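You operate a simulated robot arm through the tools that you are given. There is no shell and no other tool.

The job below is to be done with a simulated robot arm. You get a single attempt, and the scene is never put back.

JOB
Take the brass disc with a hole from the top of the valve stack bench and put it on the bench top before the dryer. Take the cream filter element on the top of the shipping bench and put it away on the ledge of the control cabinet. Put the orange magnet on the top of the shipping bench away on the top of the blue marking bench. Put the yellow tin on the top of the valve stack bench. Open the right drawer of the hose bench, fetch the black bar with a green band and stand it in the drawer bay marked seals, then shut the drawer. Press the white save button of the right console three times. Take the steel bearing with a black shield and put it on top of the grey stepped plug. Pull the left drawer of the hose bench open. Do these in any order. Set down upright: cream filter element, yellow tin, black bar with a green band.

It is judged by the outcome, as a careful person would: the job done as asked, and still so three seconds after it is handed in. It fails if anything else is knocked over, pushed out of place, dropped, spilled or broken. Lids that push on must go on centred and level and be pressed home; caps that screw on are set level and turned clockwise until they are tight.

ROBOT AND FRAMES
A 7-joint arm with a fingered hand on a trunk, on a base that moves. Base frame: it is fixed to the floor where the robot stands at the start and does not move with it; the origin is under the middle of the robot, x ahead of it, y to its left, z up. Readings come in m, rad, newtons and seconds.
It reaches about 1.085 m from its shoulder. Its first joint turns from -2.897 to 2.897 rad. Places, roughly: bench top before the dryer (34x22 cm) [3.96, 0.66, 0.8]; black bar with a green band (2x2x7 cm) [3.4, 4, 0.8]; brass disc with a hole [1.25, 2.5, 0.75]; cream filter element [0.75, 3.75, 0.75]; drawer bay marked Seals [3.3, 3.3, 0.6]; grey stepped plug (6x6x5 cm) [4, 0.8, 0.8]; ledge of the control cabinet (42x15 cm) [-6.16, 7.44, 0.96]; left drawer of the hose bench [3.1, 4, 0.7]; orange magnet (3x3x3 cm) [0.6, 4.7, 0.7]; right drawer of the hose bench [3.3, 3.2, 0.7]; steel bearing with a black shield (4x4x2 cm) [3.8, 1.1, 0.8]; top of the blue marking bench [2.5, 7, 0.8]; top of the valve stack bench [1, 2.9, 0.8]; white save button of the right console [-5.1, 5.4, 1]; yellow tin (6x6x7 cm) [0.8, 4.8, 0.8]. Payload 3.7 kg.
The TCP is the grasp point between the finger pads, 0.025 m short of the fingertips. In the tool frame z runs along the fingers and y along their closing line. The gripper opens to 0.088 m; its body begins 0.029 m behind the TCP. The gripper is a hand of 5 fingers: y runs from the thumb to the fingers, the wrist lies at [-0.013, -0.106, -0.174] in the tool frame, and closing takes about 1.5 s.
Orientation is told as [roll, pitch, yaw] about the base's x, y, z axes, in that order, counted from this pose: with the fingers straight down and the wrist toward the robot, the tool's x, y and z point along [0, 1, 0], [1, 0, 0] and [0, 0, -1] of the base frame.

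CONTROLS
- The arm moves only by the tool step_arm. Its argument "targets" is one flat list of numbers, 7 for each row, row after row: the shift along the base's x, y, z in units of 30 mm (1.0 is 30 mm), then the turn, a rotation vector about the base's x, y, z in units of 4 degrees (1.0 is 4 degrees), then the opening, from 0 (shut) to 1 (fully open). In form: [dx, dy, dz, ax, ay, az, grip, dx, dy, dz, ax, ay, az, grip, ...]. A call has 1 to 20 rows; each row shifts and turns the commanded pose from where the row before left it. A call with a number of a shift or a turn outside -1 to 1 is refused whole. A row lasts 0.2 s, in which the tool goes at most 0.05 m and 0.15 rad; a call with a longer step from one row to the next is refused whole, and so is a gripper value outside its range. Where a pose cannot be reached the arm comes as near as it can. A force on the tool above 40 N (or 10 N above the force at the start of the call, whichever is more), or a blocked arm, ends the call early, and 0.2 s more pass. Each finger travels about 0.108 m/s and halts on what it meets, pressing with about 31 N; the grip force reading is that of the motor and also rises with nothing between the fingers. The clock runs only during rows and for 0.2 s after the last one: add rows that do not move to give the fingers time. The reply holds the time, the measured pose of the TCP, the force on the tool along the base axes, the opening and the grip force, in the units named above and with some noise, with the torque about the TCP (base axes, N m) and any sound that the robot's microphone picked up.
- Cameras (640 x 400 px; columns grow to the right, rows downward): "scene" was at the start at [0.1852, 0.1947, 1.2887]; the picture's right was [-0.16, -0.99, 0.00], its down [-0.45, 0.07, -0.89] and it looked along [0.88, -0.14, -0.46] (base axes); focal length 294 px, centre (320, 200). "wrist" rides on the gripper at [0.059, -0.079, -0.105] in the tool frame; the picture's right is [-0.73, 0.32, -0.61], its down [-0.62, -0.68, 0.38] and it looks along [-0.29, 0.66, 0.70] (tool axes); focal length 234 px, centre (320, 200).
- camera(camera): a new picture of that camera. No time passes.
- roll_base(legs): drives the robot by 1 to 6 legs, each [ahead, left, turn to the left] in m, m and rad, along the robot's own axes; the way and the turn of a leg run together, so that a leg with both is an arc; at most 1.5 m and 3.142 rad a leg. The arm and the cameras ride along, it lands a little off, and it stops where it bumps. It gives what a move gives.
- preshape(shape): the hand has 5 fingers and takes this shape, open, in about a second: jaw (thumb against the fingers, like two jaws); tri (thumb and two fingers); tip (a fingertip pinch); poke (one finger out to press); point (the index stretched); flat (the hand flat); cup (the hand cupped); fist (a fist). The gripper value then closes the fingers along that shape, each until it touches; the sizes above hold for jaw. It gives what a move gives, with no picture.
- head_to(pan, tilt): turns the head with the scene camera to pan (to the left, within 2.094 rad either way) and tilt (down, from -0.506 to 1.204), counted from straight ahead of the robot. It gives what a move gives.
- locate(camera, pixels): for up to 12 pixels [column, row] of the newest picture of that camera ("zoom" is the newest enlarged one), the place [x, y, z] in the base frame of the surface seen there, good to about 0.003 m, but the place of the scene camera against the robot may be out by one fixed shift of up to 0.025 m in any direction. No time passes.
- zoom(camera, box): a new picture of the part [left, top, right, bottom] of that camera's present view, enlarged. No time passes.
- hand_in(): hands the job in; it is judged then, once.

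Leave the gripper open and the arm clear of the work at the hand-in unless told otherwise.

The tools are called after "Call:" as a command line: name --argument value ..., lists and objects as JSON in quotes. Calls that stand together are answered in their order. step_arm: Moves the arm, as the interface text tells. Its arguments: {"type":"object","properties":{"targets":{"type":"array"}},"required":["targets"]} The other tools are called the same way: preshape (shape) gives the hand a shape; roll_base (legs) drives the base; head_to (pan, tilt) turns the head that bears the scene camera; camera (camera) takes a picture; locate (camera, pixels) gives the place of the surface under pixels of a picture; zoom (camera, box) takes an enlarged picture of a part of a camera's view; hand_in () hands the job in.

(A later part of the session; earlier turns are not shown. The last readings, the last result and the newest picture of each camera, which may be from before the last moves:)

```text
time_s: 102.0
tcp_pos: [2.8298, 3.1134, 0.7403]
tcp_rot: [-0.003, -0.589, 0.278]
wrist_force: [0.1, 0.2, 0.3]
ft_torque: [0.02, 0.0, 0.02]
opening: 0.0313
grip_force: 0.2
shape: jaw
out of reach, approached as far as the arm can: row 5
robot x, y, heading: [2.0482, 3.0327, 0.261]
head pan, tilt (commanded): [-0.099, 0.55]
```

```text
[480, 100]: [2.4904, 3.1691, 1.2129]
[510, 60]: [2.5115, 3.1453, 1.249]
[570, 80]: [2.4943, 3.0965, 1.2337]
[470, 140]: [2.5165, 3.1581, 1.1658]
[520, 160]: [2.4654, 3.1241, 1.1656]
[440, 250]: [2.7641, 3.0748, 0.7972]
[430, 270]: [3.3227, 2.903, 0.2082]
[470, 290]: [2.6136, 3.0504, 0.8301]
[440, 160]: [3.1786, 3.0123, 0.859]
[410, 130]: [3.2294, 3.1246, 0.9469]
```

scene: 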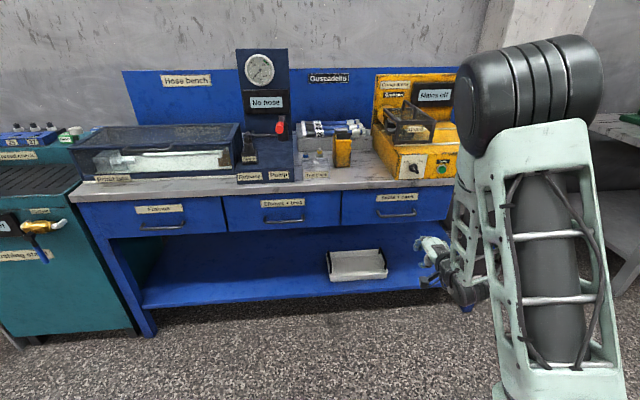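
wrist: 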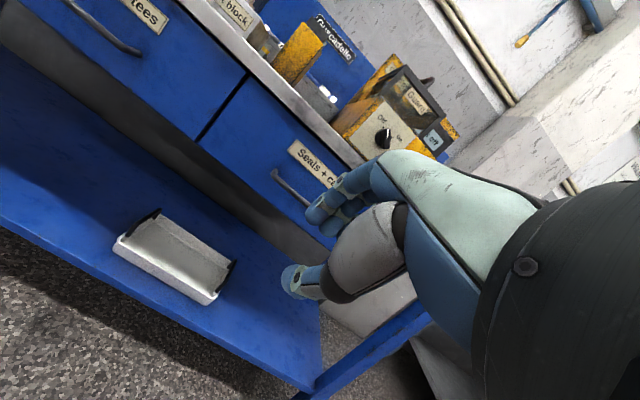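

The elbow is at about x 2.5, z 1.2, well behind the hand. I roll forward 0.235 m and 0.04 m right, stopping the fingertips short of the handle.

Call:
roll_base --legs '[[0.235, -0.04, 0.0]]'

Call:
camera --camera "scene"

Call:
camera --camera "wrist"

```text
time_s: 103.8
tcp_pos: [3.0657, 3.1379, 0.7413]
tcp_rot: [-0.003, -0.591, 0.284]
wrist_force: [0.3, -0.8, -0.1]
ft_torque: [0.01, 0.0, -0.01]
opening: 0.0315
grip_force: 0.0
shape: jaw
robot x, y, heading: [2.2871, 3.0569, 0.266]
head pan, tilt (commanded): [-0.099, 0.55]
```

```text
taken
```

scene: 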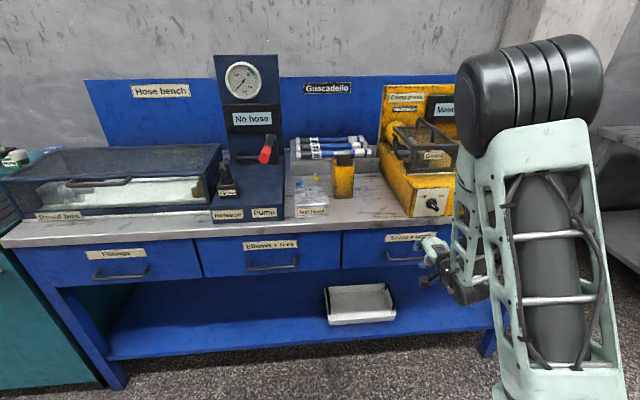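

```text
taken
```

wrist: 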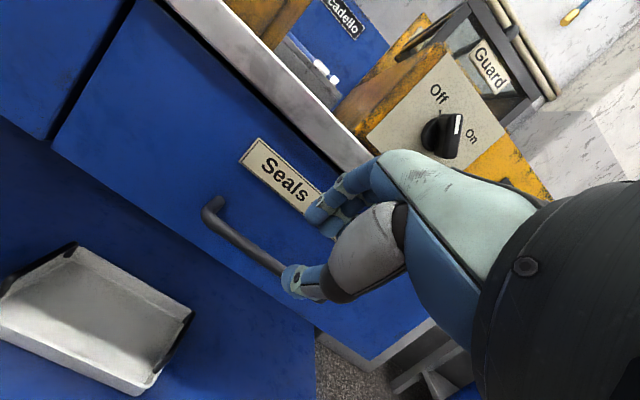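

The handle runs from (212, 205) toward the thumb at (290, 280) in the wrist view. I measure it again from here.

Call:
locate --camera "wrist" --pixels '[[205, 215], [220, 228], [240, 244], [260, 260], [275, 270], [216, 202], [180, 200], [150, 100], [250, 300], [300, 110]]'

Call:
zoom --camera "wrist" --box '[180, 150, 372, 310]'

```text
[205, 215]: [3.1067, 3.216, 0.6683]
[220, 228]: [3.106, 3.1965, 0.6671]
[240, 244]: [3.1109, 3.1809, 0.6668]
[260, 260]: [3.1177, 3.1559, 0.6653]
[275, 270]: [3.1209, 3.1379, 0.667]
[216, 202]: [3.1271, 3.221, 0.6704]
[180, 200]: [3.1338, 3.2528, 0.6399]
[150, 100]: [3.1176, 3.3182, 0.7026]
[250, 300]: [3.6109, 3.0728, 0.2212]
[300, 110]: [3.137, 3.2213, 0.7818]
```

```text
2.50 times, centred on (276, 230) of wrist
```

zoom: 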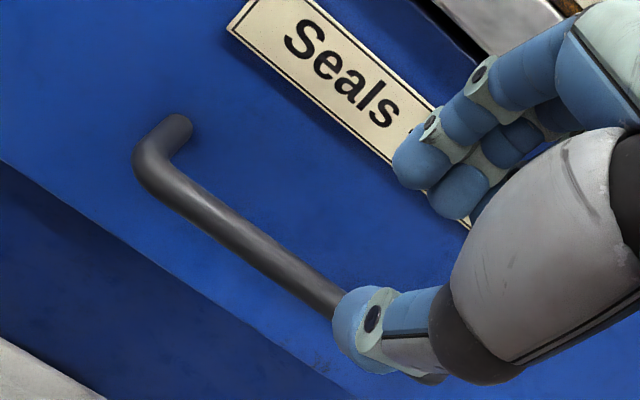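

Bar centre line is about (3.124, 3.149, 0.665); the drawer front is 3.7 cm behind it. I advance along the fingers' direction so the bar goes between thumb and fingers, stopping about 1.2 cm inside; first three quarters of the way.

Call:
step_arm --targets '[0.39, 0.114, -0.57, 0, 0, 0, 0.35, 0.39, 0.114, -0.57, 0, 0, 0, 0.35, 0.3, 0.09, -0.44, 0, 0, 0, 0.35, 0, 0, 0, 0, 0, 0, 0.35]'

Call:
zoom --camera "wrist" --box '[180, 150, 372, 310]'

Call:
zoom --camera "scene" --box '[370, 200, 490, 310]'

```text
time_s: 104.8
tcp_pos: [3.0997, 3.1481, 0.6933]
tcp_rot: [-0.004, -0.59, 0.283]
wrist_force: [-0.4, 0.0, 0.4]
ft_torque: [0.01, -0.02, -0.03]
opening: 0.0311
grip_force: 0.0
shape: jaw
robot x, y, heading: [2.2833, 3.0526, 0.266]
head pan, tilt (commanded): [-0.099, 0.55]
```

```text
2.50 times, centred on (276, 230) of wrist
```

zoom: 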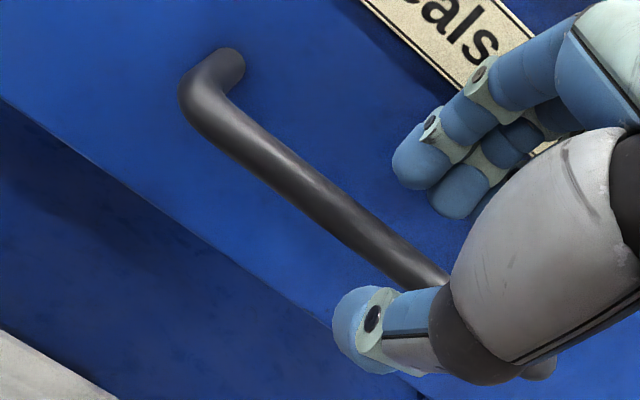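

```text
3.64 times, centred on (430, 255) of scene
```

zoom: 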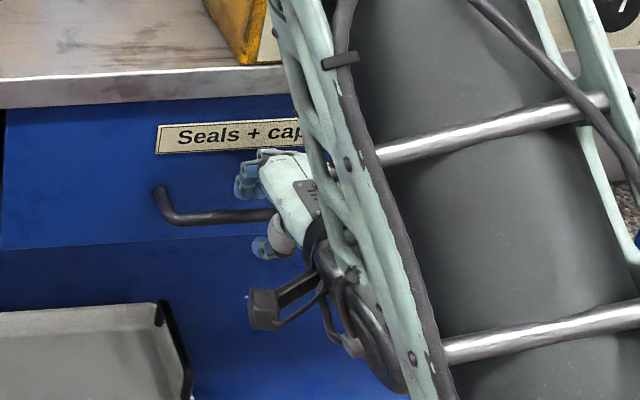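

The bar passes between thumb and fingers. I move the last 2.4 cm and then close.

Call:
step_arm --targets '[0.22, 0.064, -0.34, 0, 0, 0, 0.35, 0.22, 0.064, -0.34, 0, 0, 0, 0.35, 0, 0, 0, 0, 0, 0, 0.35]'

Call:
zoom --camera "wrist" --box '[180, 150, 372, 310]'

```text
time_s: 105.6
tcp_pos: [3.1114, 3.1559, 0.6812]
tcp_rot: [-0.001, -0.587, 0.279]
wrist_force: [-0.4, -0.4, -0.8]
ft_torque: [0.02, 0.0, 0.0]
opening: 0.031
grip_force: 0.0
shape: jaw
out of reach, approached as far as the arm can: row 2
robot x, y, heading: [2.2852, 3.0565, 0.265]
head pan, tilt (commanded): [-0.099, 0.55]
```

```text
2.50 times, centred on (276, 230) of wrist
```

zoom: 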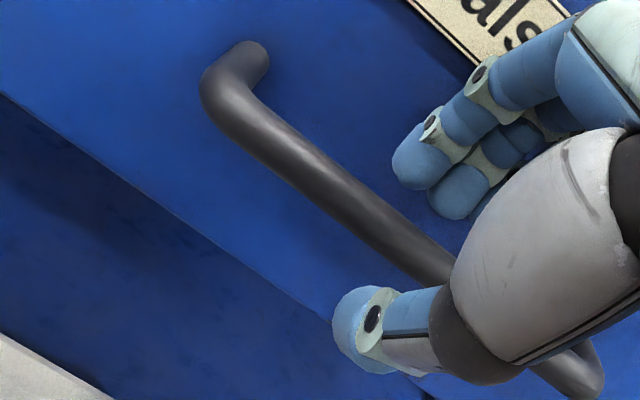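

The arm reached its limit with the bar only at the fingertips. I tilt the hand 8 degrees back toward fingers-down and lower 9 mm more.

Call:
step_arm --targets '[0, 0, 0, -0.26, 0.966, 0, 0.35, 0, 0, 0, -0.26, 0.966, 0, 0.35, 0.05, 0, -0.15, 0, 0, 0, 0.35, 0.05, 0, -0.15, 0, 0, 0, 0.35, 0, 0, 0, 0, 0, 0, 0.35]'

Call:
zoom --camera "wrist" --box '[180, 150, 372, 310]'

```text
time_s: 106.8
tcp_pos: [3.1149, 3.1567, 0.6736]
tcp_rot: [0.0, -0.45, 0.279]
wrist_force: [0.8, -0.1, -1.3]
ft_torque: [-0.02, -0.01, -0.01]
opening: 0.0312
grip_force: 0.1
shape: jaw
robot x, y, heading: [2.2857, 3.0561, 0.265]
head pan, tilt (commanded): [-0.099, 0.55]
```

```text
2.50 times, centred on (276, 230) of wrist
```

zoom: 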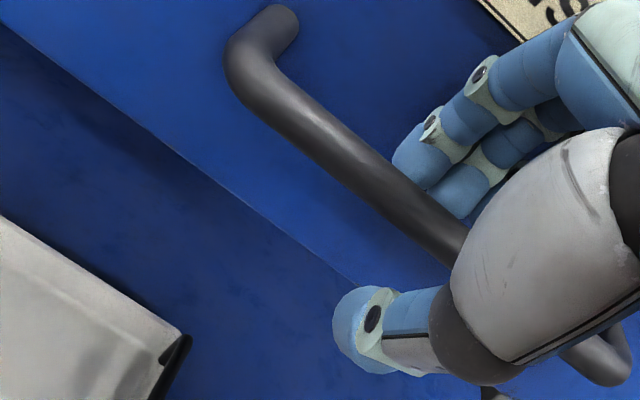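

The bar now lies about 1 cm past the grasp point, between thumb and fingers. I close the hand on it.

Call:
step_arm --targets '[0, 0, 0, 0, 0, 0, 0, 0, 0, 0, 0, 0, 0, 0, 0, 0, 0, 0, 0, 0, 0, 0, 0, 0, 0, 0, 0, 0, 0, 0, 0, 0, 0, 0, 0]'

Call:
zoom --camera "wrist" --box '[180, 150, 372, 310]'

```text
time_s: 108.0
tcp_pos: [3.1145, 3.1567, 0.6731]
tcp_rot: [0.0, -0.448, 0.28]
wrist_force: [-0.4, -1.3, -17.4]
ft_torque: [-0.15, 0.04, 0.13]
opening: 0.0026
grip_force: 31.2
shape: jaw
robot x, y, heading: [2.2923, 3.0568, 0.267]
head pan, tilt (commanded): [-0.099, 0.55]
```

```text
2.50 times, centred on (276, 230) of wrist
```

zoom: 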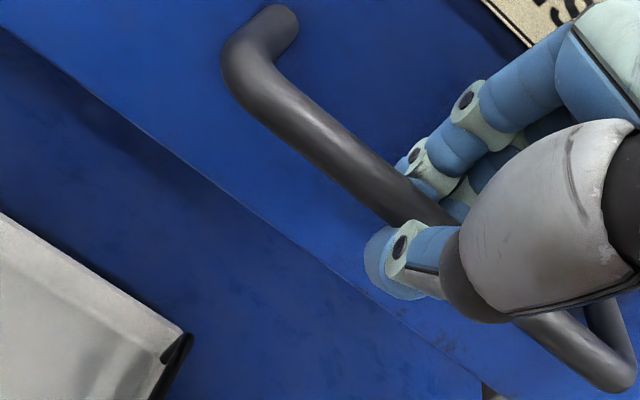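

The bar is gripped (31 N, fingers curled behind it). I pull back gently along the drawer's direction and watch the force.

Call:
step_arm --targets '[-0.3, -0.08, 0, 0, 0, 0, 0, -0.4, -0.108, 0, 0, 0, 0, 0, -0.4, -0.108, 0, 0, 0, 0, 0, 0, 0, 0, 0, 0, 0, 0]'

Call:
camera --camera "scene"

```text
time_s: 109.0
tcp_pos: [3.0797, 3.1464, 0.6736]
tcp_rot: [0.001, -0.448, 0.282]
wrist_force: [-1.0, 1.5, -18.7]
ft_torque: [-0.1, 0.09, 0.12]
opening: 0.0025
grip_force: 31.5
shape: jaw
robot x, y, heading: [2.286, 3.0566, 0.269]
head pan, tilt (commanded): [-0.099, 0.55]
```

```text
taken
```

scene: 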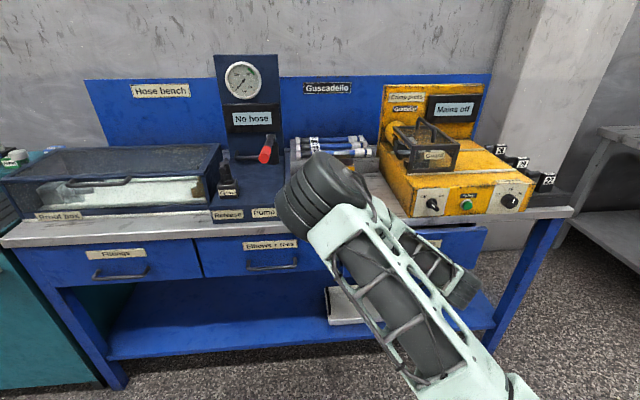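

The elbow has swung left but stays before the bench. I check with the wrist camera that the drawer moved along.

Call:
camera --camera "wrist"

Call:
locate --camera "scene" --pixels '[[300, 200], [330, 170], [350, 200], [380, 300], [300, 235], [470, 240], [400, 310]]'

```text
taken
```

wrist: 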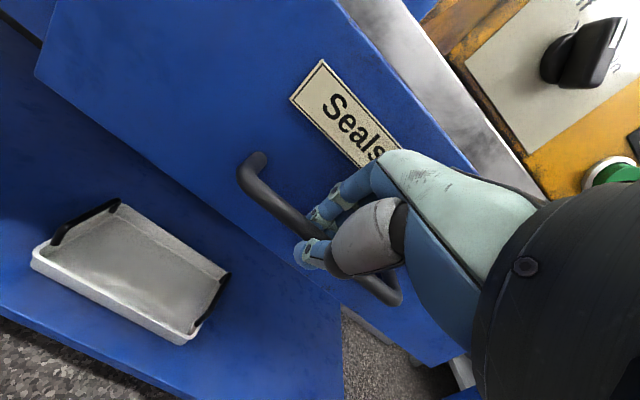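

```text
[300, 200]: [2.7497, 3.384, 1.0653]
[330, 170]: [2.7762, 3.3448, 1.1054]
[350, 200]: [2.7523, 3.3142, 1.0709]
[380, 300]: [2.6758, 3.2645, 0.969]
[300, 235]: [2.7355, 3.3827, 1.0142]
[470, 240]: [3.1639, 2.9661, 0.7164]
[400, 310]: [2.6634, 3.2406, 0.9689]
```

The drawer moved out about 3.5 cm with the hand. Now I pull with the base instead, keeping the arm still: 10 cm back first.

Call:
roll_base --legs '[[-0.1, 0.0, 0.0]]'

Call:
camera --camera "wrist"

Call:
camera --camera "scene"

```text
time_s: 110.1
tcp_pos: [2.9846, 3.1213, 0.6742]
tcp_rot: [0.001, -0.45, 0.283]
wrist_force: [-0.3, 5.5, -20.0]
ft_torque: [-0.09, 0.13, 0.14]
opening: 0.0027
grip_force: 31.2
shape: jaw
robot x, y, heading: [2.1914, 3.0309, 0.266]
head pan, tilt (commanded): [-0.099, 0.55]
```

```text
taken
```

wrist: 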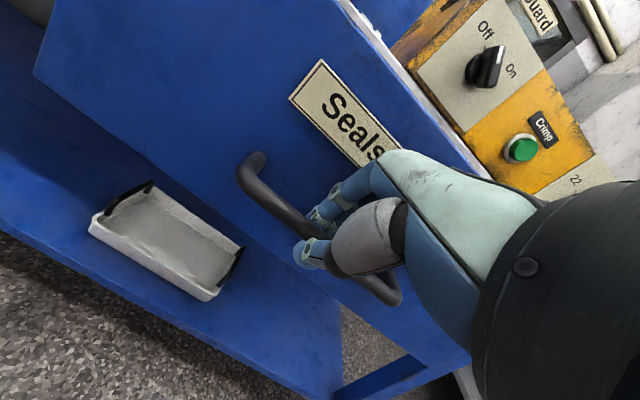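

```text
taken
```

scene: 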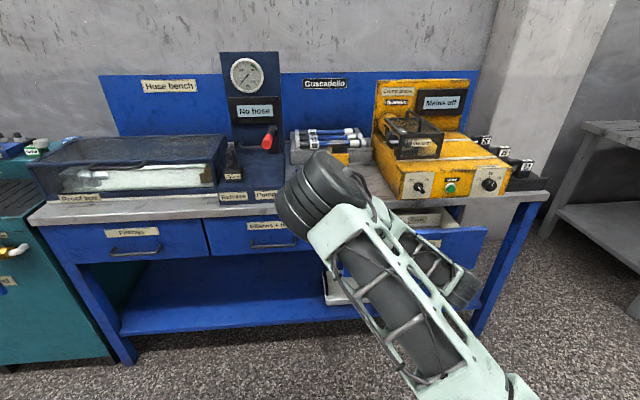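

The drawer follows (about 13 cm open). I pull another 0.13 m.

Call:
roll_base --legs '[[-0.13, 0.0, 0.0]]'

Call:
camera --camera "wrist"

Call:
camera --camera "scene"

```text
time_s: 111.4
tcp_pos: [2.8711, 3.091, 0.6717]
tcp_rot: [0.0, -0.447, 0.287]
wrist_force: [16.4, 1.1, -19.7]
ft_torque: [-0.14, -0.01, 0.14]
opening: 0.0021
grip_force: 31.1
shape: jaw
robot x, y, heading: [2.0747, 2.9999, 0.27]
head pan, tilt (commanded): [-0.099, 0.55]
stopped in leg 1: the force on the tool passed its limit at 53 N (the readings are from after the stop); the commanded pose is now the measured one
```

```text
taken
```

wrist: 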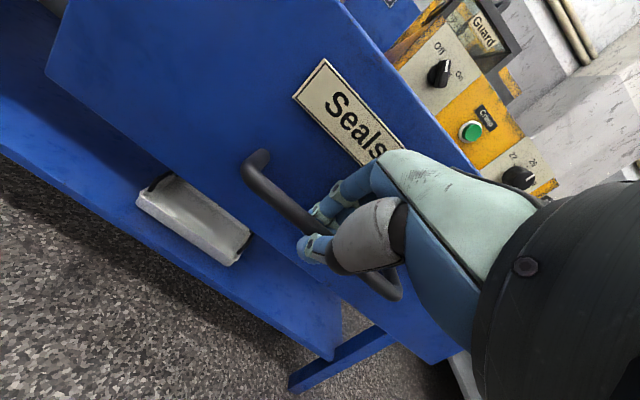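

```text
taken
```

scene: 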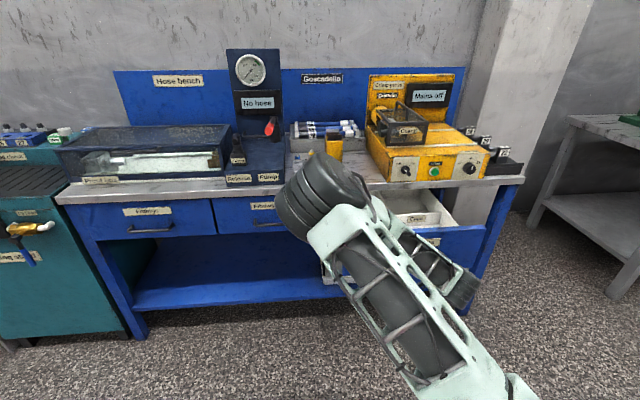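

The drawer met its end stop after 25 cm, fully open. I open the fingers to 31 mm, back the hand out along its own direction and lift.

Call:
step_arm --targets '[0, 0, 0, 0, 0, 0, 0.35, 0, 0, 0, 0, 0, 0, 0.35, 0, 0, 0, 0, 0, 0, 0.35, 0, 0, 0, 0, 0, 0, 0.35, -0.21, -0.055, 0.45, 0, 0, 0, 0.35, -0.21, -0.055, 0.45, 0, 0, 0, 0.35, -0.42, -0.11, 0.9, 0, 0, 0, 0.35, -0.42, -0.11, 0.9, 0, 0, 0, 0.35, -0.42, -0.11, 0.9, 0, 0, 0, 0.35, 0, 0, 0, 0, 0, 0, 0.35]'

Call:
camera --camera "wrist"

Call:
camera --camera "scene"

```text
time_s: 113.6
tcp_pos: [2.8329, 3.0789, 0.7828]
tcp_rot: [0.0, -0.446, 0.287]
wrist_force: [-0.7, 0.0, -0.2]
ft_torque: [0.02, -0.02, -0.03]
opening: 0.0305
grip_force: 0.0
shape: jaw
out of reach, approached as far as the arm can: row 8, 9
robot x, y, heading: [2.0776, 2.9971, 0.265]
head pan, tilt (commanded): [-0.099, 0.55]
```

```text
taken
```

wrist: 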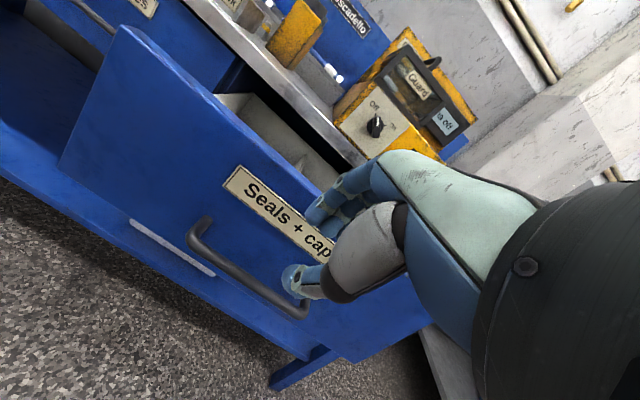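

```text
taken
```

scene: 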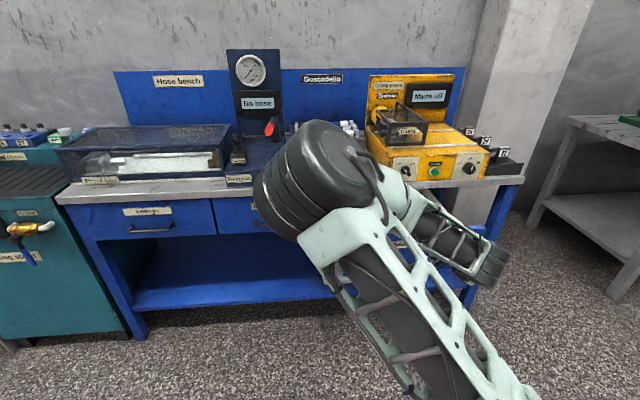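

The hand is free of the handle. I raise it and turn it back to fingers-down.

Call:
step_arm --targets '[0, 0, 1, -0.24, 0.88, 0, 0.35, 0, 0, 1, -0.24, 0.88, 0, 0.6, 0, 0, 1, -0.24, 0.88, 0, 1, 0, 0, 1, -0.24, 0.88, 0, 1, 0, 0, 1, -0.24, 0.88, 0, 1, 0, 0, 1, -0.24, 0.88, 0, 1, 0, 0, 1, -0.24, 0.88, 0, 1, 0, 0, 1, 0, 0, -0.3, 1, 0, 0, 0, 0, 0, 0, 1]'

Call:
camera --camera "wrist"

Call:
camera --camera "scene"

```text
time_s: 115.6
tcp_pos: [2.8316, 3.078, 1.0224]
tcp_rot: [0.006, -0.002, 0.264]
wrist_force: [0.3, 0.0, 0.5]
ft_torque: [0.03, -0.03, 0.01]
opening: 0.0876
grip_force: 0.0
shape: jaw
robot x, y, heading: [2.0738, 3.0005, 0.27]
head pan, tilt (commanded): [-0.099, 0.55]
```

```text
taken
```

wrist: 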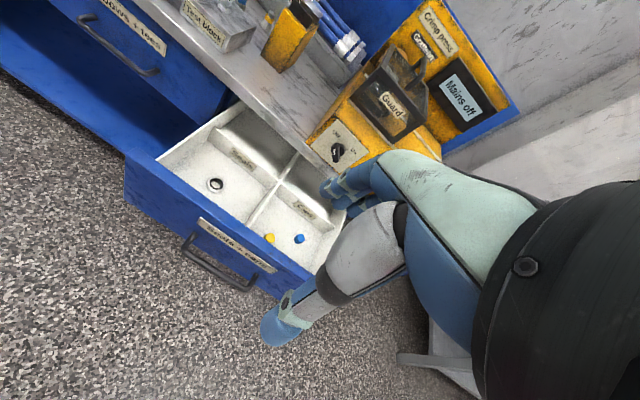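

```text
taken
```

scene: 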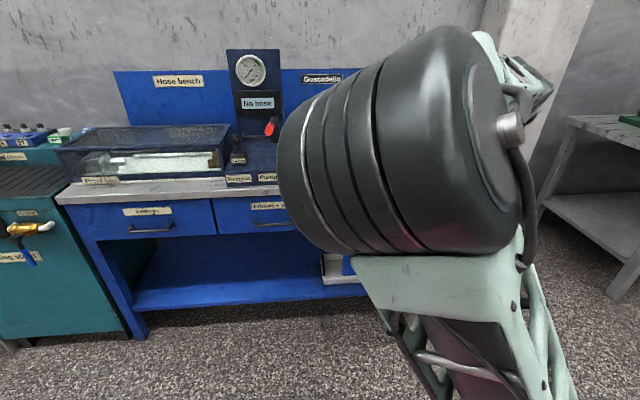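

The drawer interior is visible in the wrist view: bays with labels and a black ring at (215, 185). I enlarge it.

Call:
zoom --camera "wrist" --box '[120, 90, 360, 300]'

Call:
locate --camera "wrist" --pixels '[[215, 185], [190, 160], [240, 205], [225, 150], [245, 158], [298, 150], [272, 190], [130, 185], [200, 225], [290, 240], [300, 240], [240, 110]]'

```text
1.90 times, centred on (240, 195) of wrist
```

zoom: 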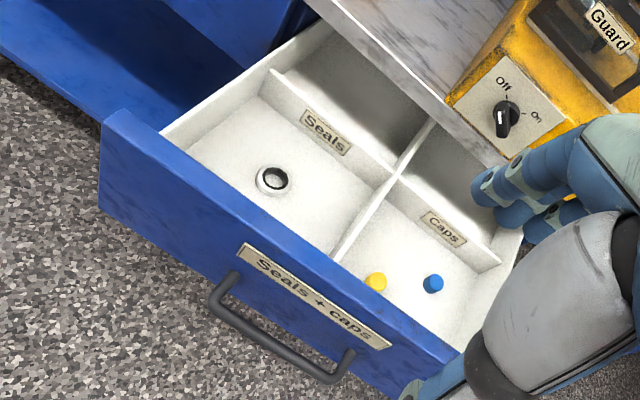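

```text
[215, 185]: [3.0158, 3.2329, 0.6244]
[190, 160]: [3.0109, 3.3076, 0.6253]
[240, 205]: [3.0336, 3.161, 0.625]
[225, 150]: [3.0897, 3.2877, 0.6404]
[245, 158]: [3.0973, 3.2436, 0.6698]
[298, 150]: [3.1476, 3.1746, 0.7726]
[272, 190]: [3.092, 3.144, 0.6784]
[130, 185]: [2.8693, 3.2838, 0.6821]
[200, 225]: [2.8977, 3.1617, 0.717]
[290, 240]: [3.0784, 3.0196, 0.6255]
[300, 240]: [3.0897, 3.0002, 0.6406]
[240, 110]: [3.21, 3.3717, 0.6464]
```

The left front bay is marked "Seals" and holds a black ring; the right one "Caps". I measure the Seals bay's limits.

Call:
locate --camera "zoom" --pixels '[[200, 148], [325, 245], [262, 100], [375, 190], [270, 180], [335, 215], [320, 195], [230, 140], [160, 132], [300, 225], [395, 178], [278, 75]]'

```text
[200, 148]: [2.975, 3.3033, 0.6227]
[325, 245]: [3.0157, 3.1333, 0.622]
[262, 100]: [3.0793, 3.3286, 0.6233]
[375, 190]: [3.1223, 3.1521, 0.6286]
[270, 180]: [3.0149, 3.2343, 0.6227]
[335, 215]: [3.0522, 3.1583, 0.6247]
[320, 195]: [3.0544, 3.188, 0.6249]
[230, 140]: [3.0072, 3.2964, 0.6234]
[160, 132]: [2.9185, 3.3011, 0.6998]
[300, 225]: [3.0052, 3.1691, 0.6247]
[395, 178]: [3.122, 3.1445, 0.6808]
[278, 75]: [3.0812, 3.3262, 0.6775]
```

The Seals bay is about 18 by 16 cm with floor z 0.624, ring near its middle. Next the bar: I roll 0.775 m to the left (hand high at z 1.02) and look at the proof box area from there.

Call:
roll_base --legs '[[0.0, 0.775, 0.0]]'

Call:
head_to --pan 0.1 --tilt 0.5

Call:
camera --camera "scene"

Call:
camera --camera "wrist"

```text
time_s: 119.9
tcp_pos: [2.6179, 3.8435, 1.022]
tcp_rot: [0.009, -0.003, 0.272]
wrist_force: [-1.3, 0.4, 0.3]
ft_torque: [-0.04, -0.01, 0.0]
opening: 0.0876
grip_force: 0.0
shape: jaw
robot x, y, heading: [1.8672, 3.7589, 0.27]
head pan, tilt (commanded): [-0.099, 0.55]
```

```text
time_s: 120.6
tcp_pos: [2.6192, 3.8443, 1.0211]
tcp_rot: [0.007, -0.004, 0.27]
wrist_force: [-0.4, -0.3, -0.2]
ft_torque: [0.03, -0.02, 0.02]
opening: 0.0876
grip_force: 0.1
shape: jaw
robot x, y, heading: [1.8624, 3.76, 0.27]
head pan, tilt (commanded): [0.099, 0.499]
```

```text
taken
```

scene: 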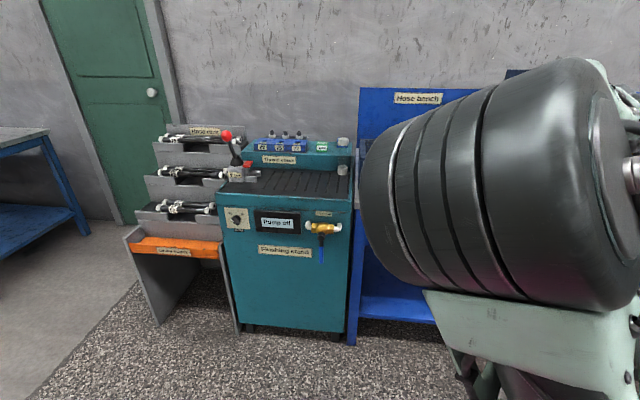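

```text
taken
```

wrist: 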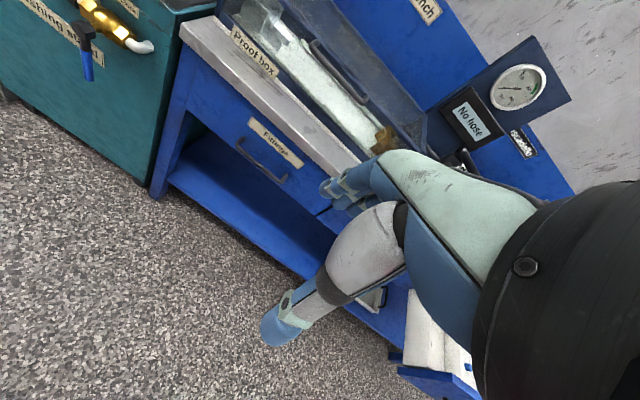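

The elbow blocks the scene camera. I extend the arm forward and up to straighten it before going on.

Call:
step_arm --targets '[0.7, 0.19, 0.4, 0, 0, 0, 1, 0.7, 0.19, 0.4, 0, 0, 0, 1, 0.7, 0.19, 0.4, 0, 0, 0, 1, 0.7, 0.19, 0.4, 0, 0, 0, 1, 0.7, 0.19, 0.4, 0, 0, 0, 1, 0.7, 0.19, 0.4, 0, 0, 0, 1, 0.7, 0.19, 0.4, 0, 0, 0, 1, 0.7, 0.19, 0.4, 0, 0, 0, 1, 0, 0, 0, 0, 0, 0, 1]'

Call:
camera --camera "scene"

Call:
camera --camera "wrist"

```text
time_s: 122.6
tcp_pos: [2.7864, 3.8901, 1.119]
tcp_rot: [0.009, -0.003, 0.271]
wrist_force: [1.2, 0.1, 1.2]
ft_torque: [0.02, 0.0, -0.01]
opening: 0.0875
grip_force: 0.0
shape: jaw
robot x, y, heading: [1.8647, 3.7608, 0.272]
head pan, tilt (commanded): [0.099, 0.499]
```

```text
taken
```

scene: 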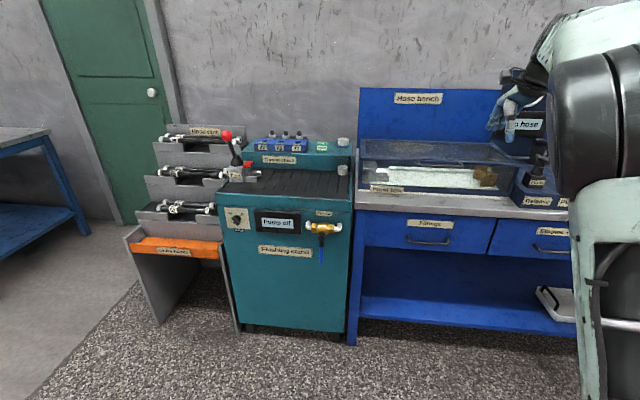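

```text
taken
```

wrist: 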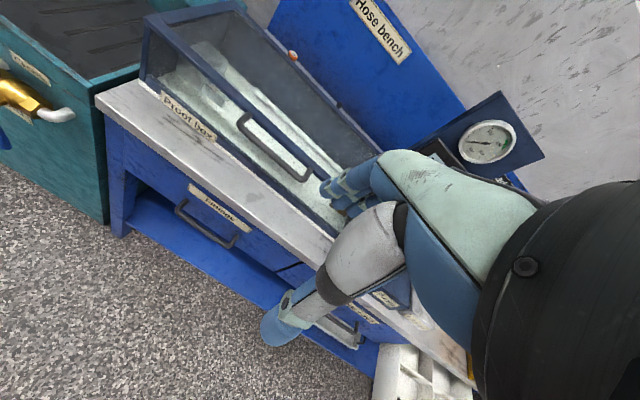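

The view is free again. The TCP is now 0.92 m ahead of the robot at z 1.12. I roll forward 0.4 m so the wrist camera can look behind the proof box (top about 0.93).

Call:
roll_base --legs '[[0.4, 0.0, 0.0]]'

Call:
camera --camera "scene"

Call:
camera --camera "wrist"

```text
time_s: 125.1
tcp_pos: [3.1779, 3.9999, 1.1192]
tcp_rot: [0.009, -0.004, 0.273]
wrist_force: [0.1, 0.2, 0.5]
ft_torque: [0.03, -0.01, 0.02]
opening: 0.0878
grip_force: 0.0
shape: jaw
robot x, y, heading: [2.2578, 3.8702, 0.271]
head pan, tilt (commanded): [0.099, 0.499]
```

```text
taken
```

scene: 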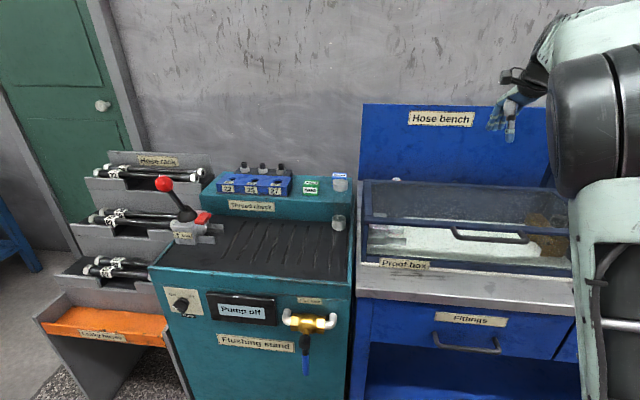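

```text
taken
```

wrist: 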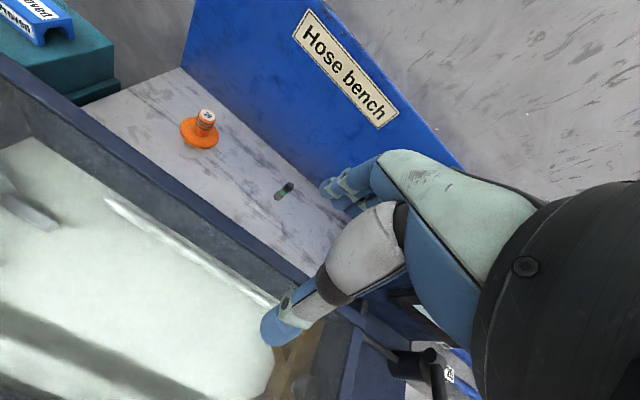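

Behind the box I see an orange piece at (200, 128) and the black bar with a green band at (284, 190). I enlarge and measure.

Call:
zoom --camera "wrist" --box '[220, 140, 348, 240]'

Call:
locate --camera "wrist" --pixels '[[289, 185], [279, 196], [270, 205], [245, 215], [305, 275], [180, 185], [200, 120], [190, 140], [340, 210], [250, 120], [300, 285], [60, 80]]'

```text
4.00 times, centred on (284, 190) of wrist
```

zoom: 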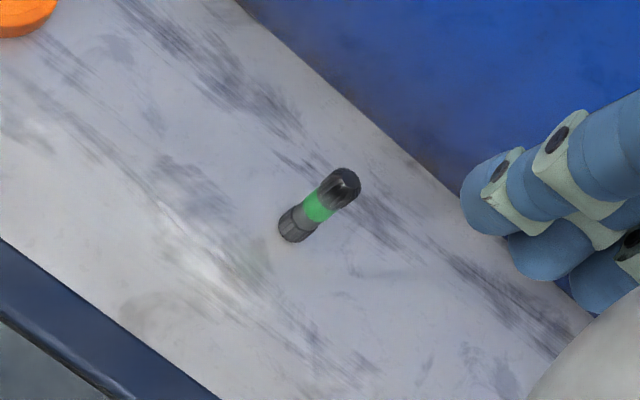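

```text
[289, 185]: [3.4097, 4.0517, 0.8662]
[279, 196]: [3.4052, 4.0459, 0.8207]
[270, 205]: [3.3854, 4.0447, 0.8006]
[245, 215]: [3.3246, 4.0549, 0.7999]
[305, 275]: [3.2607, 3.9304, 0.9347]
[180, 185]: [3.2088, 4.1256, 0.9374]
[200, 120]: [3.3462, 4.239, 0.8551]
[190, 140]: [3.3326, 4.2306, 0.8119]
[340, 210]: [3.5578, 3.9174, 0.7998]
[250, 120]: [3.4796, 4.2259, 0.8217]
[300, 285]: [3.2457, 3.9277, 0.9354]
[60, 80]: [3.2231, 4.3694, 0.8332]
```

The bar stands upright at about (3.411, 4.048), z 0.80-0.87; the proof box's back edge is 17 cm nearer, the blue panel 11 cm behind it. I get the exact top and check where the elbow is.

Call:
locate --camera "zoom" --pixels '[[343, 176], [335, 176], [352, 182], [345, 192], [345, 170], [316, 205], [300, 225], [288, 230], [305, 232]]'

Call:
locate --camera "scene" --pixels '[[600, 120], [560, 120], [590, 180], [560, 40], [600, 250], [620, 300], [510, 90], [380, 295], [465, 345]]'

```text
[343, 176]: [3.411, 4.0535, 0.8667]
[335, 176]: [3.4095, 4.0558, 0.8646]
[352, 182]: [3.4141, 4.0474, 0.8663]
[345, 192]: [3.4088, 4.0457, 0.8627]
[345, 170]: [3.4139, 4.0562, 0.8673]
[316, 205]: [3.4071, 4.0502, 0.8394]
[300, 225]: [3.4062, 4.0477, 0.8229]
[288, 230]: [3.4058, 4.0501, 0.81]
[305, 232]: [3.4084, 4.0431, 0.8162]
```

```text
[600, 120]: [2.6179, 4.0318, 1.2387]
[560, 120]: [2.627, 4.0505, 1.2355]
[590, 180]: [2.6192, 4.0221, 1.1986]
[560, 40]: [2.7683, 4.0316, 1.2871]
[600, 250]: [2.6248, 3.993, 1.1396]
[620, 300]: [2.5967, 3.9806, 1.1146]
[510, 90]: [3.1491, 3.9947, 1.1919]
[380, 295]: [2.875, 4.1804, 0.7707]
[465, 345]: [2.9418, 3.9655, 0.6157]
```

I go forward 0.16 m with the base; the hand stays at z 1.12 above the box.

Call:
roll_base --legs '[[0.16, 0.0, 0.0]]'

Call:
camera --camera "wrist"

Call:
camera --camera "scene"

```text
time_s: 126.5
tcp_pos: [3.3304, 4.0442, 1.1185]
tcp_rot: [0.008, -0.003, 0.272]
wrist_force: [-0.6, 0.7, -0.7]
ft_torque: [-0.01, -0.03, -0.01]
opening: 0.088
grip_force: 0.0
shape: jaw
robot x, y, heading: [2.4069, 3.9146, 0.28]
head pan, tilt (commanded): [0.099, 0.499]
```

```text
taken
```

wrist: 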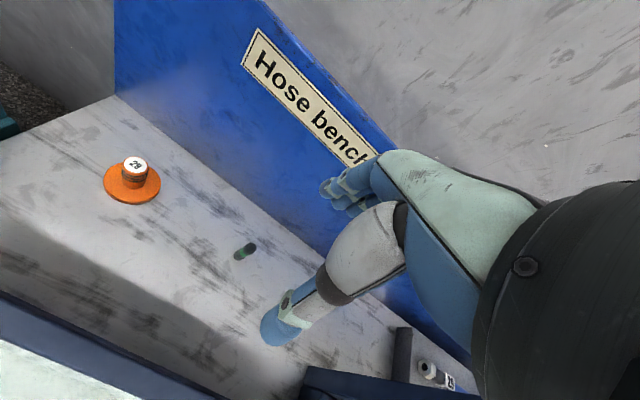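

```text
taken
```

scene: 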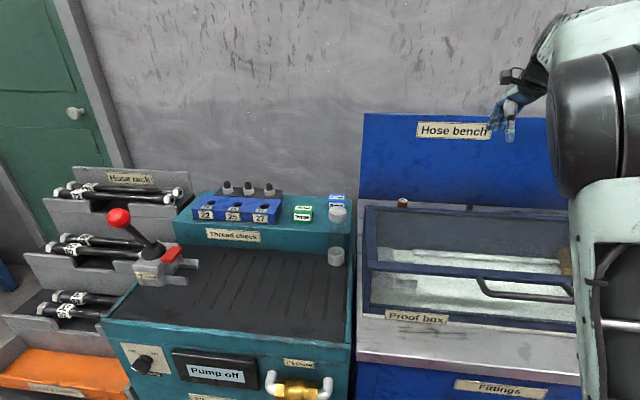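

The bar is at (245, 250) in the wrist view now. I measure again from nearer.

Call:
zoom --camera "wrist" --box '[197, 210, 293, 290]'

Call:
locate --camera "wrist" --pixels '[[249, 247], [246, 250], [252, 249], [249, 251], [241, 254], [238, 257], [220, 260], [330, 290], [300, 200]]'

```text
5.00 times, centred on (245, 250) of wrist
```

zoom: 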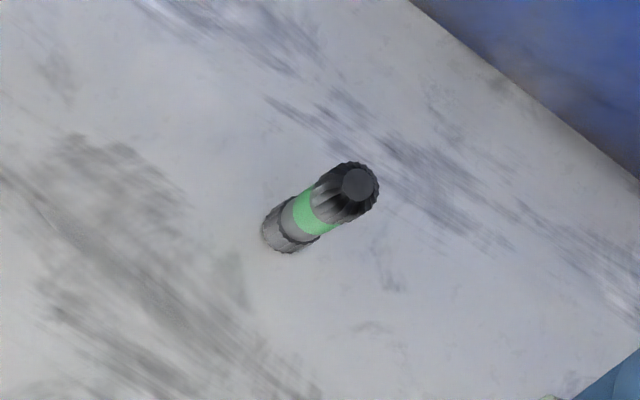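

```text
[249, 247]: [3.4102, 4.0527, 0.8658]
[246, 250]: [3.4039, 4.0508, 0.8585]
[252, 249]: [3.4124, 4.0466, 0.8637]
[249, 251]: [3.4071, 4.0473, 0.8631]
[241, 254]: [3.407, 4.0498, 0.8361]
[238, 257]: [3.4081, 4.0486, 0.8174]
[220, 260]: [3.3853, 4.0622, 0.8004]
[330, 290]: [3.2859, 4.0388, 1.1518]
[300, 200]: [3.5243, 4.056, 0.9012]
```

Call:
locate --camera "zoom" --pixels '[[358, 184], [345, 180], [370, 190], [355, 172], [360, 196], [315, 200], [310, 215], [328, 225], [298, 215], [275, 225], [300, 245]]'

```text
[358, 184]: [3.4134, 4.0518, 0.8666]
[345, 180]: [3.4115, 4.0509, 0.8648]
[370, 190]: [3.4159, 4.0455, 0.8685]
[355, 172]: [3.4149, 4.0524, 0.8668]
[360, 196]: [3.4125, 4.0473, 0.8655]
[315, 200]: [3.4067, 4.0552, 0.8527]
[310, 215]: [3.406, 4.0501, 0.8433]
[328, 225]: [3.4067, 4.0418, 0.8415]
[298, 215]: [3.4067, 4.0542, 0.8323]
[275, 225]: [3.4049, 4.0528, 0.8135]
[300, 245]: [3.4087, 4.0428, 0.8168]
```

The bar's axis is at (3.414, 4.050). I narrow the hand to 53 mm, move over it at height, then go down partway.

Call:
step_arm --targets '[0.9, 0.06, 0, 0, 0, 0, 0.6, 0.95, 0.06, 0, 0, 0, 0, 0.6, 0.94, 0.07, 0, 0, 0, 0, 0.6, 0, 0, -1, 0, 0, 0, 0.6, 0, 0, -1, 0, 0, 0, 0.6, 0, 0, -1, 0, 0, 0, 0.6, 0, 0, -1, 0, 0, 0, 0.6, 0, 0, 0, 0, 0, 0, 0.6]'

Call:
camera --camera "wrist"

Call:
camera --camera "scene"

```text
time_s: 128.3
tcp_pos: [3.4131, 4.0475, 0.998]
tcp_rot: [0.008, -0.004, 0.272]
wrist_force: [-0.2, 0.4, -0.7]
ft_torque: [-0.01, -0.01, 0.01]
opening: 0.0532
grip_force: 0.1
shape: jaw
robot x, y, heading: [2.4073, 3.9074, 0.278]
head pan, tilt (commanded): [0.099, 0.499]
```

```text
taken
```

wrist: 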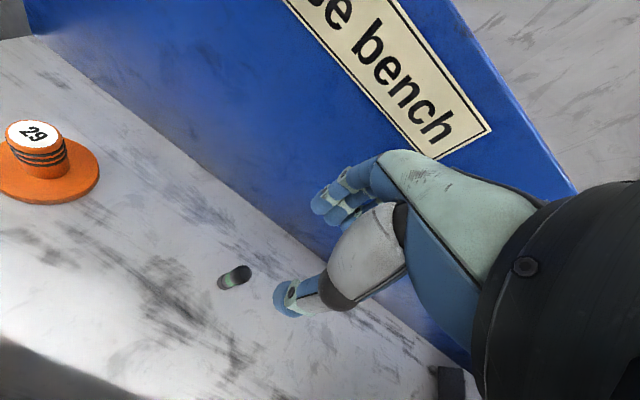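

```text
taken
```

scene: 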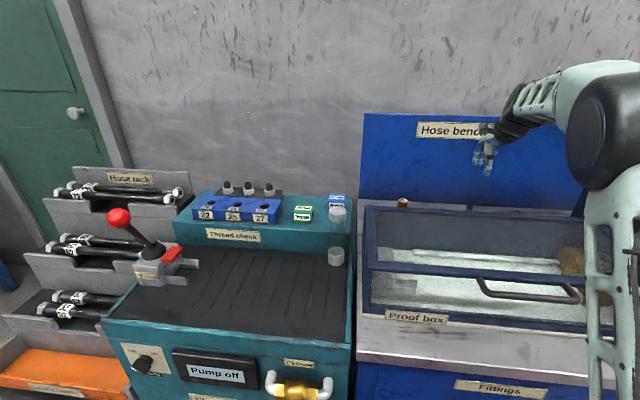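

The bar is right under the hand. I go down to z≈0.90 and check once more.

Call:
step_arm --targets '[0.03, 0.08, -1, 0, 0, 0, 0.6, 0, 0, -1, 0, 0, 0, 0.6, 0, 0, -1, 0, 0, 0, 0.6, 0, 0, 0, 0, 0, 0, 0.6]'

Call:
camera --camera "wrist"

Call:
zoom --camera "scene" --box '[420, 60, 640, 260]'

```text
time_s: 129.3
tcp_pos: [3.4138, 4.0532, 0.9066]
tcp_rot: [0.007, -0.003, 0.272]
wrist_force: [-0.5, -0.1, 0.5]
ft_torque: [0.0, 0.05, -0.04]
opening: 0.0534
grip_force: 0.0
shape: jaw
robot x, y, heading: [2.4081, 3.9127, 0.275]
head pan, tilt (commanded): [0.099, 0.499]
```

```text
taken
```

wrist: 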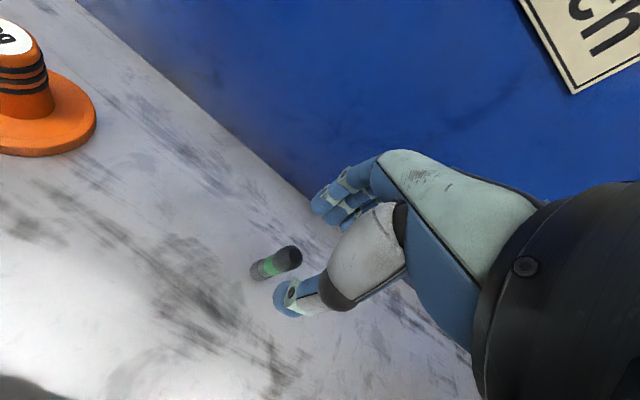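

```text
2.00 times, centred on (530, 160) of scene
```

zoom: 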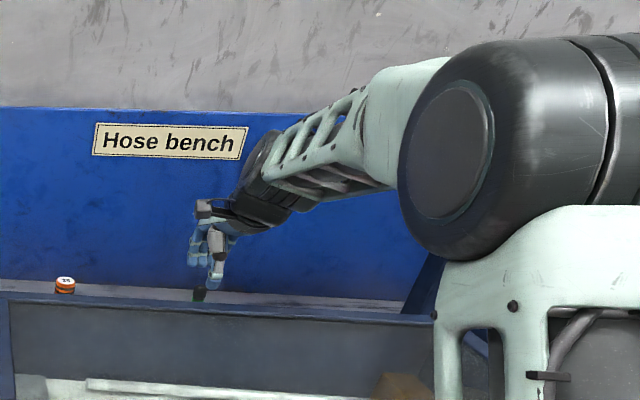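

Well aligned (bar top seen at (289, 257), expected (292, 252)). I go down to z 0.85 and close.

Call:
step_arm --targets '[0, -0.05, -0.65, 0, 0, 0, 0.6, 0, 0, -0.65, 0, 0, 0, 0.6, 0, 0, -0.55, 0, 0, 0, 0.6, 0, 0, 0, 0, 0, 0, 0.6]'

Call:
camera --camera "wrist"

```text
time_s: 130.3
tcp_pos: [3.4151, 4.0486, 0.8511]
tcp_rot: [0.007, -0.004, 0.27]
wrist_force: [-0.1, 0.0, -0.1]
ft_torque: [-0.03, -0.01, 0.01]
opening: 0.0529
grip_force: 0.1
shape: jaw
robot x, y, heading: [2.4076, 3.9091, 0.279]
head pan, tilt (commanded): [0.099, 0.499]
```

```text
taken
```

wrist: 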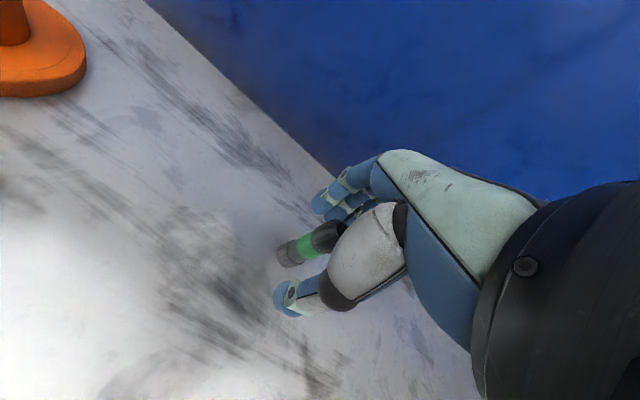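

The bar stands between thumb and fingers. I close the hand.

Call:
step_arm --targets '[0, 0, 0, 0, 0, 0, 0.3, 0, 0, 0, 0, 0, 0, 0, 0, 0, 0, 0, 0, 0, 0, 0, 0, 0, 0, 0, 0, 0, 0, 0, 0, 0, 0, 0, 0, 0, 0, 0, 0, 0, 0, 0]'

Call:
camera --camera "wrist"

```text
time_s: 131.7
tcp_pos: [3.4152, 4.0507, 0.852]
tcp_rot: [0.007, -0.004, 0.271]
wrist_force: [0.3, -0.1, -0.6]
ft_torque: [-0.01, 0.02, 0.02]
opening: 0.0073
grip_force: 31.1
shape: jaw
robot x, y, heading: [2.4084, 3.9122, 0.276]
head pan, tilt (commanded): [0.099, 0.499]
```

```text
taken
```

wrist: 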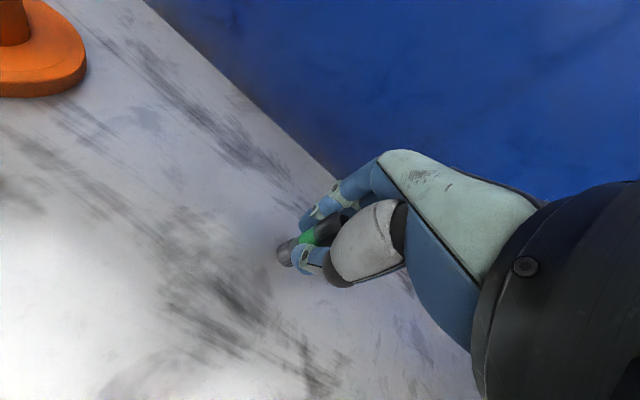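

Closed on the bar (7 mm reading, 31 N). I lift to z≈1.12 and check.

Call:
step_arm --targets '[0, 0, 0.4, 0, 0, 0, 0, 0, 0, 0.8, 0, 0, 0, 0, 0, 0, 1, 0, 0, 0, 0, 0, 0, 1, 0, 0, 0, 0, 0, 0, 1, 0, 0, 0, 0, 0, 0, 1, 0, 0, 0, 0, 0, 0, 1, 0, 0, 0, 0, 0, 0, 1, 0, 0, 0, 0, 0, 0, 1, 0, 0, 0, 0, 0, 0, 0.8, 0, 0, 0, 0, 0, 0, 0, 0, 0, 0, 0]'

Call:
camera --camera "wrist"

Call:
zoom --camera "scene" --box '[440, 60, 600, 200]'

```text
time_s: 134.1
tcp_pos: [3.4138, 4.0502, 1.1238]
tcp_rot: [0.006, -0.002, 0.271]
wrist_force: [-0.1, -0.2, -1.2]
ft_torque: [-0.02, -0.01, 0.01]
opening: 0.0072
grip_force: 30.8
shape: jaw
robot x, y, heading: [2.4067, 3.9149, 0.274]
head pan, tilt (commanded): [0.099, 0.499]
```

```text
taken
```

wrist: 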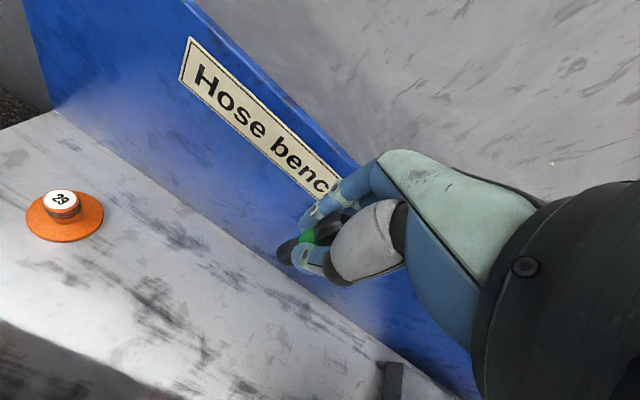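

```text
2.86 times, centred on (520, 130) of scene
```

zoom: 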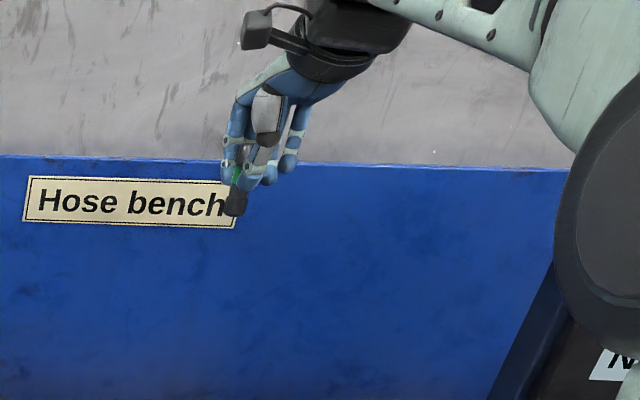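

The bar is held upright. I back away 0.75 m and roll right 0.73 m, so the hand ends before the open drawer, well above everything.

Call:
roll_base --legs '[[-0.75, 0.0, 0.0], [0.0, -0.73, -0.01]]'

Call:
head_to --pan -0.05 --tilt 0.55

Call:
camera --camera "scene"

Call:
camera --camera "wrist"

```text
time_s: 141.7
tcp_pos: [2.8833, 3.1444, 1.1241]
tcp_rot: [0.01, -0.003, 0.266]
wrist_force: [0.1, 0.0, -1.2]
ft_torque: [-0.01, 0.01, -0.01]
opening: 0.007
grip_force: 31.6
shape: jaw
robot x, y, heading: [1.8789, 3.0146, 0.271]
head pan, tilt (commanded): [0.099, 0.499]
```

```text
time_s: 142.4
tcp_pos: [2.8845, 3.144, 1.1243]
tcp_rot: [0.006, -0.003, 0.265]
wrist_force: [0.0, -0.3, -1.0]
ft_torque: [0.0, -0.02, -0.04]
opening: 0.0069
grip_force: 31.0
shape: jaw
robot x, y, heading: [1.8724, 3.0145, 0.271]
head pan, tilt (commanded): [-0.051, 0.55]
```

```text
taken
```

scene: 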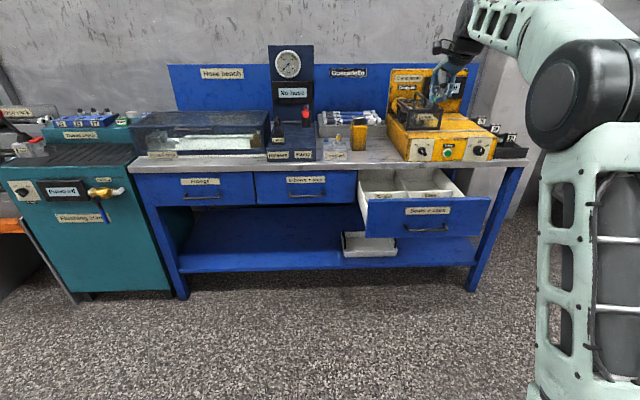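

```text
taken
```

wrist: 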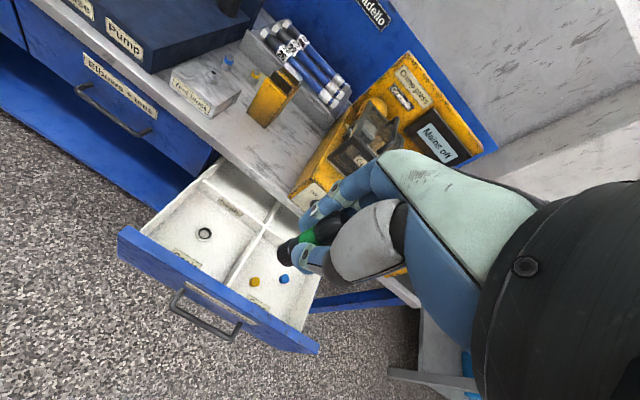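

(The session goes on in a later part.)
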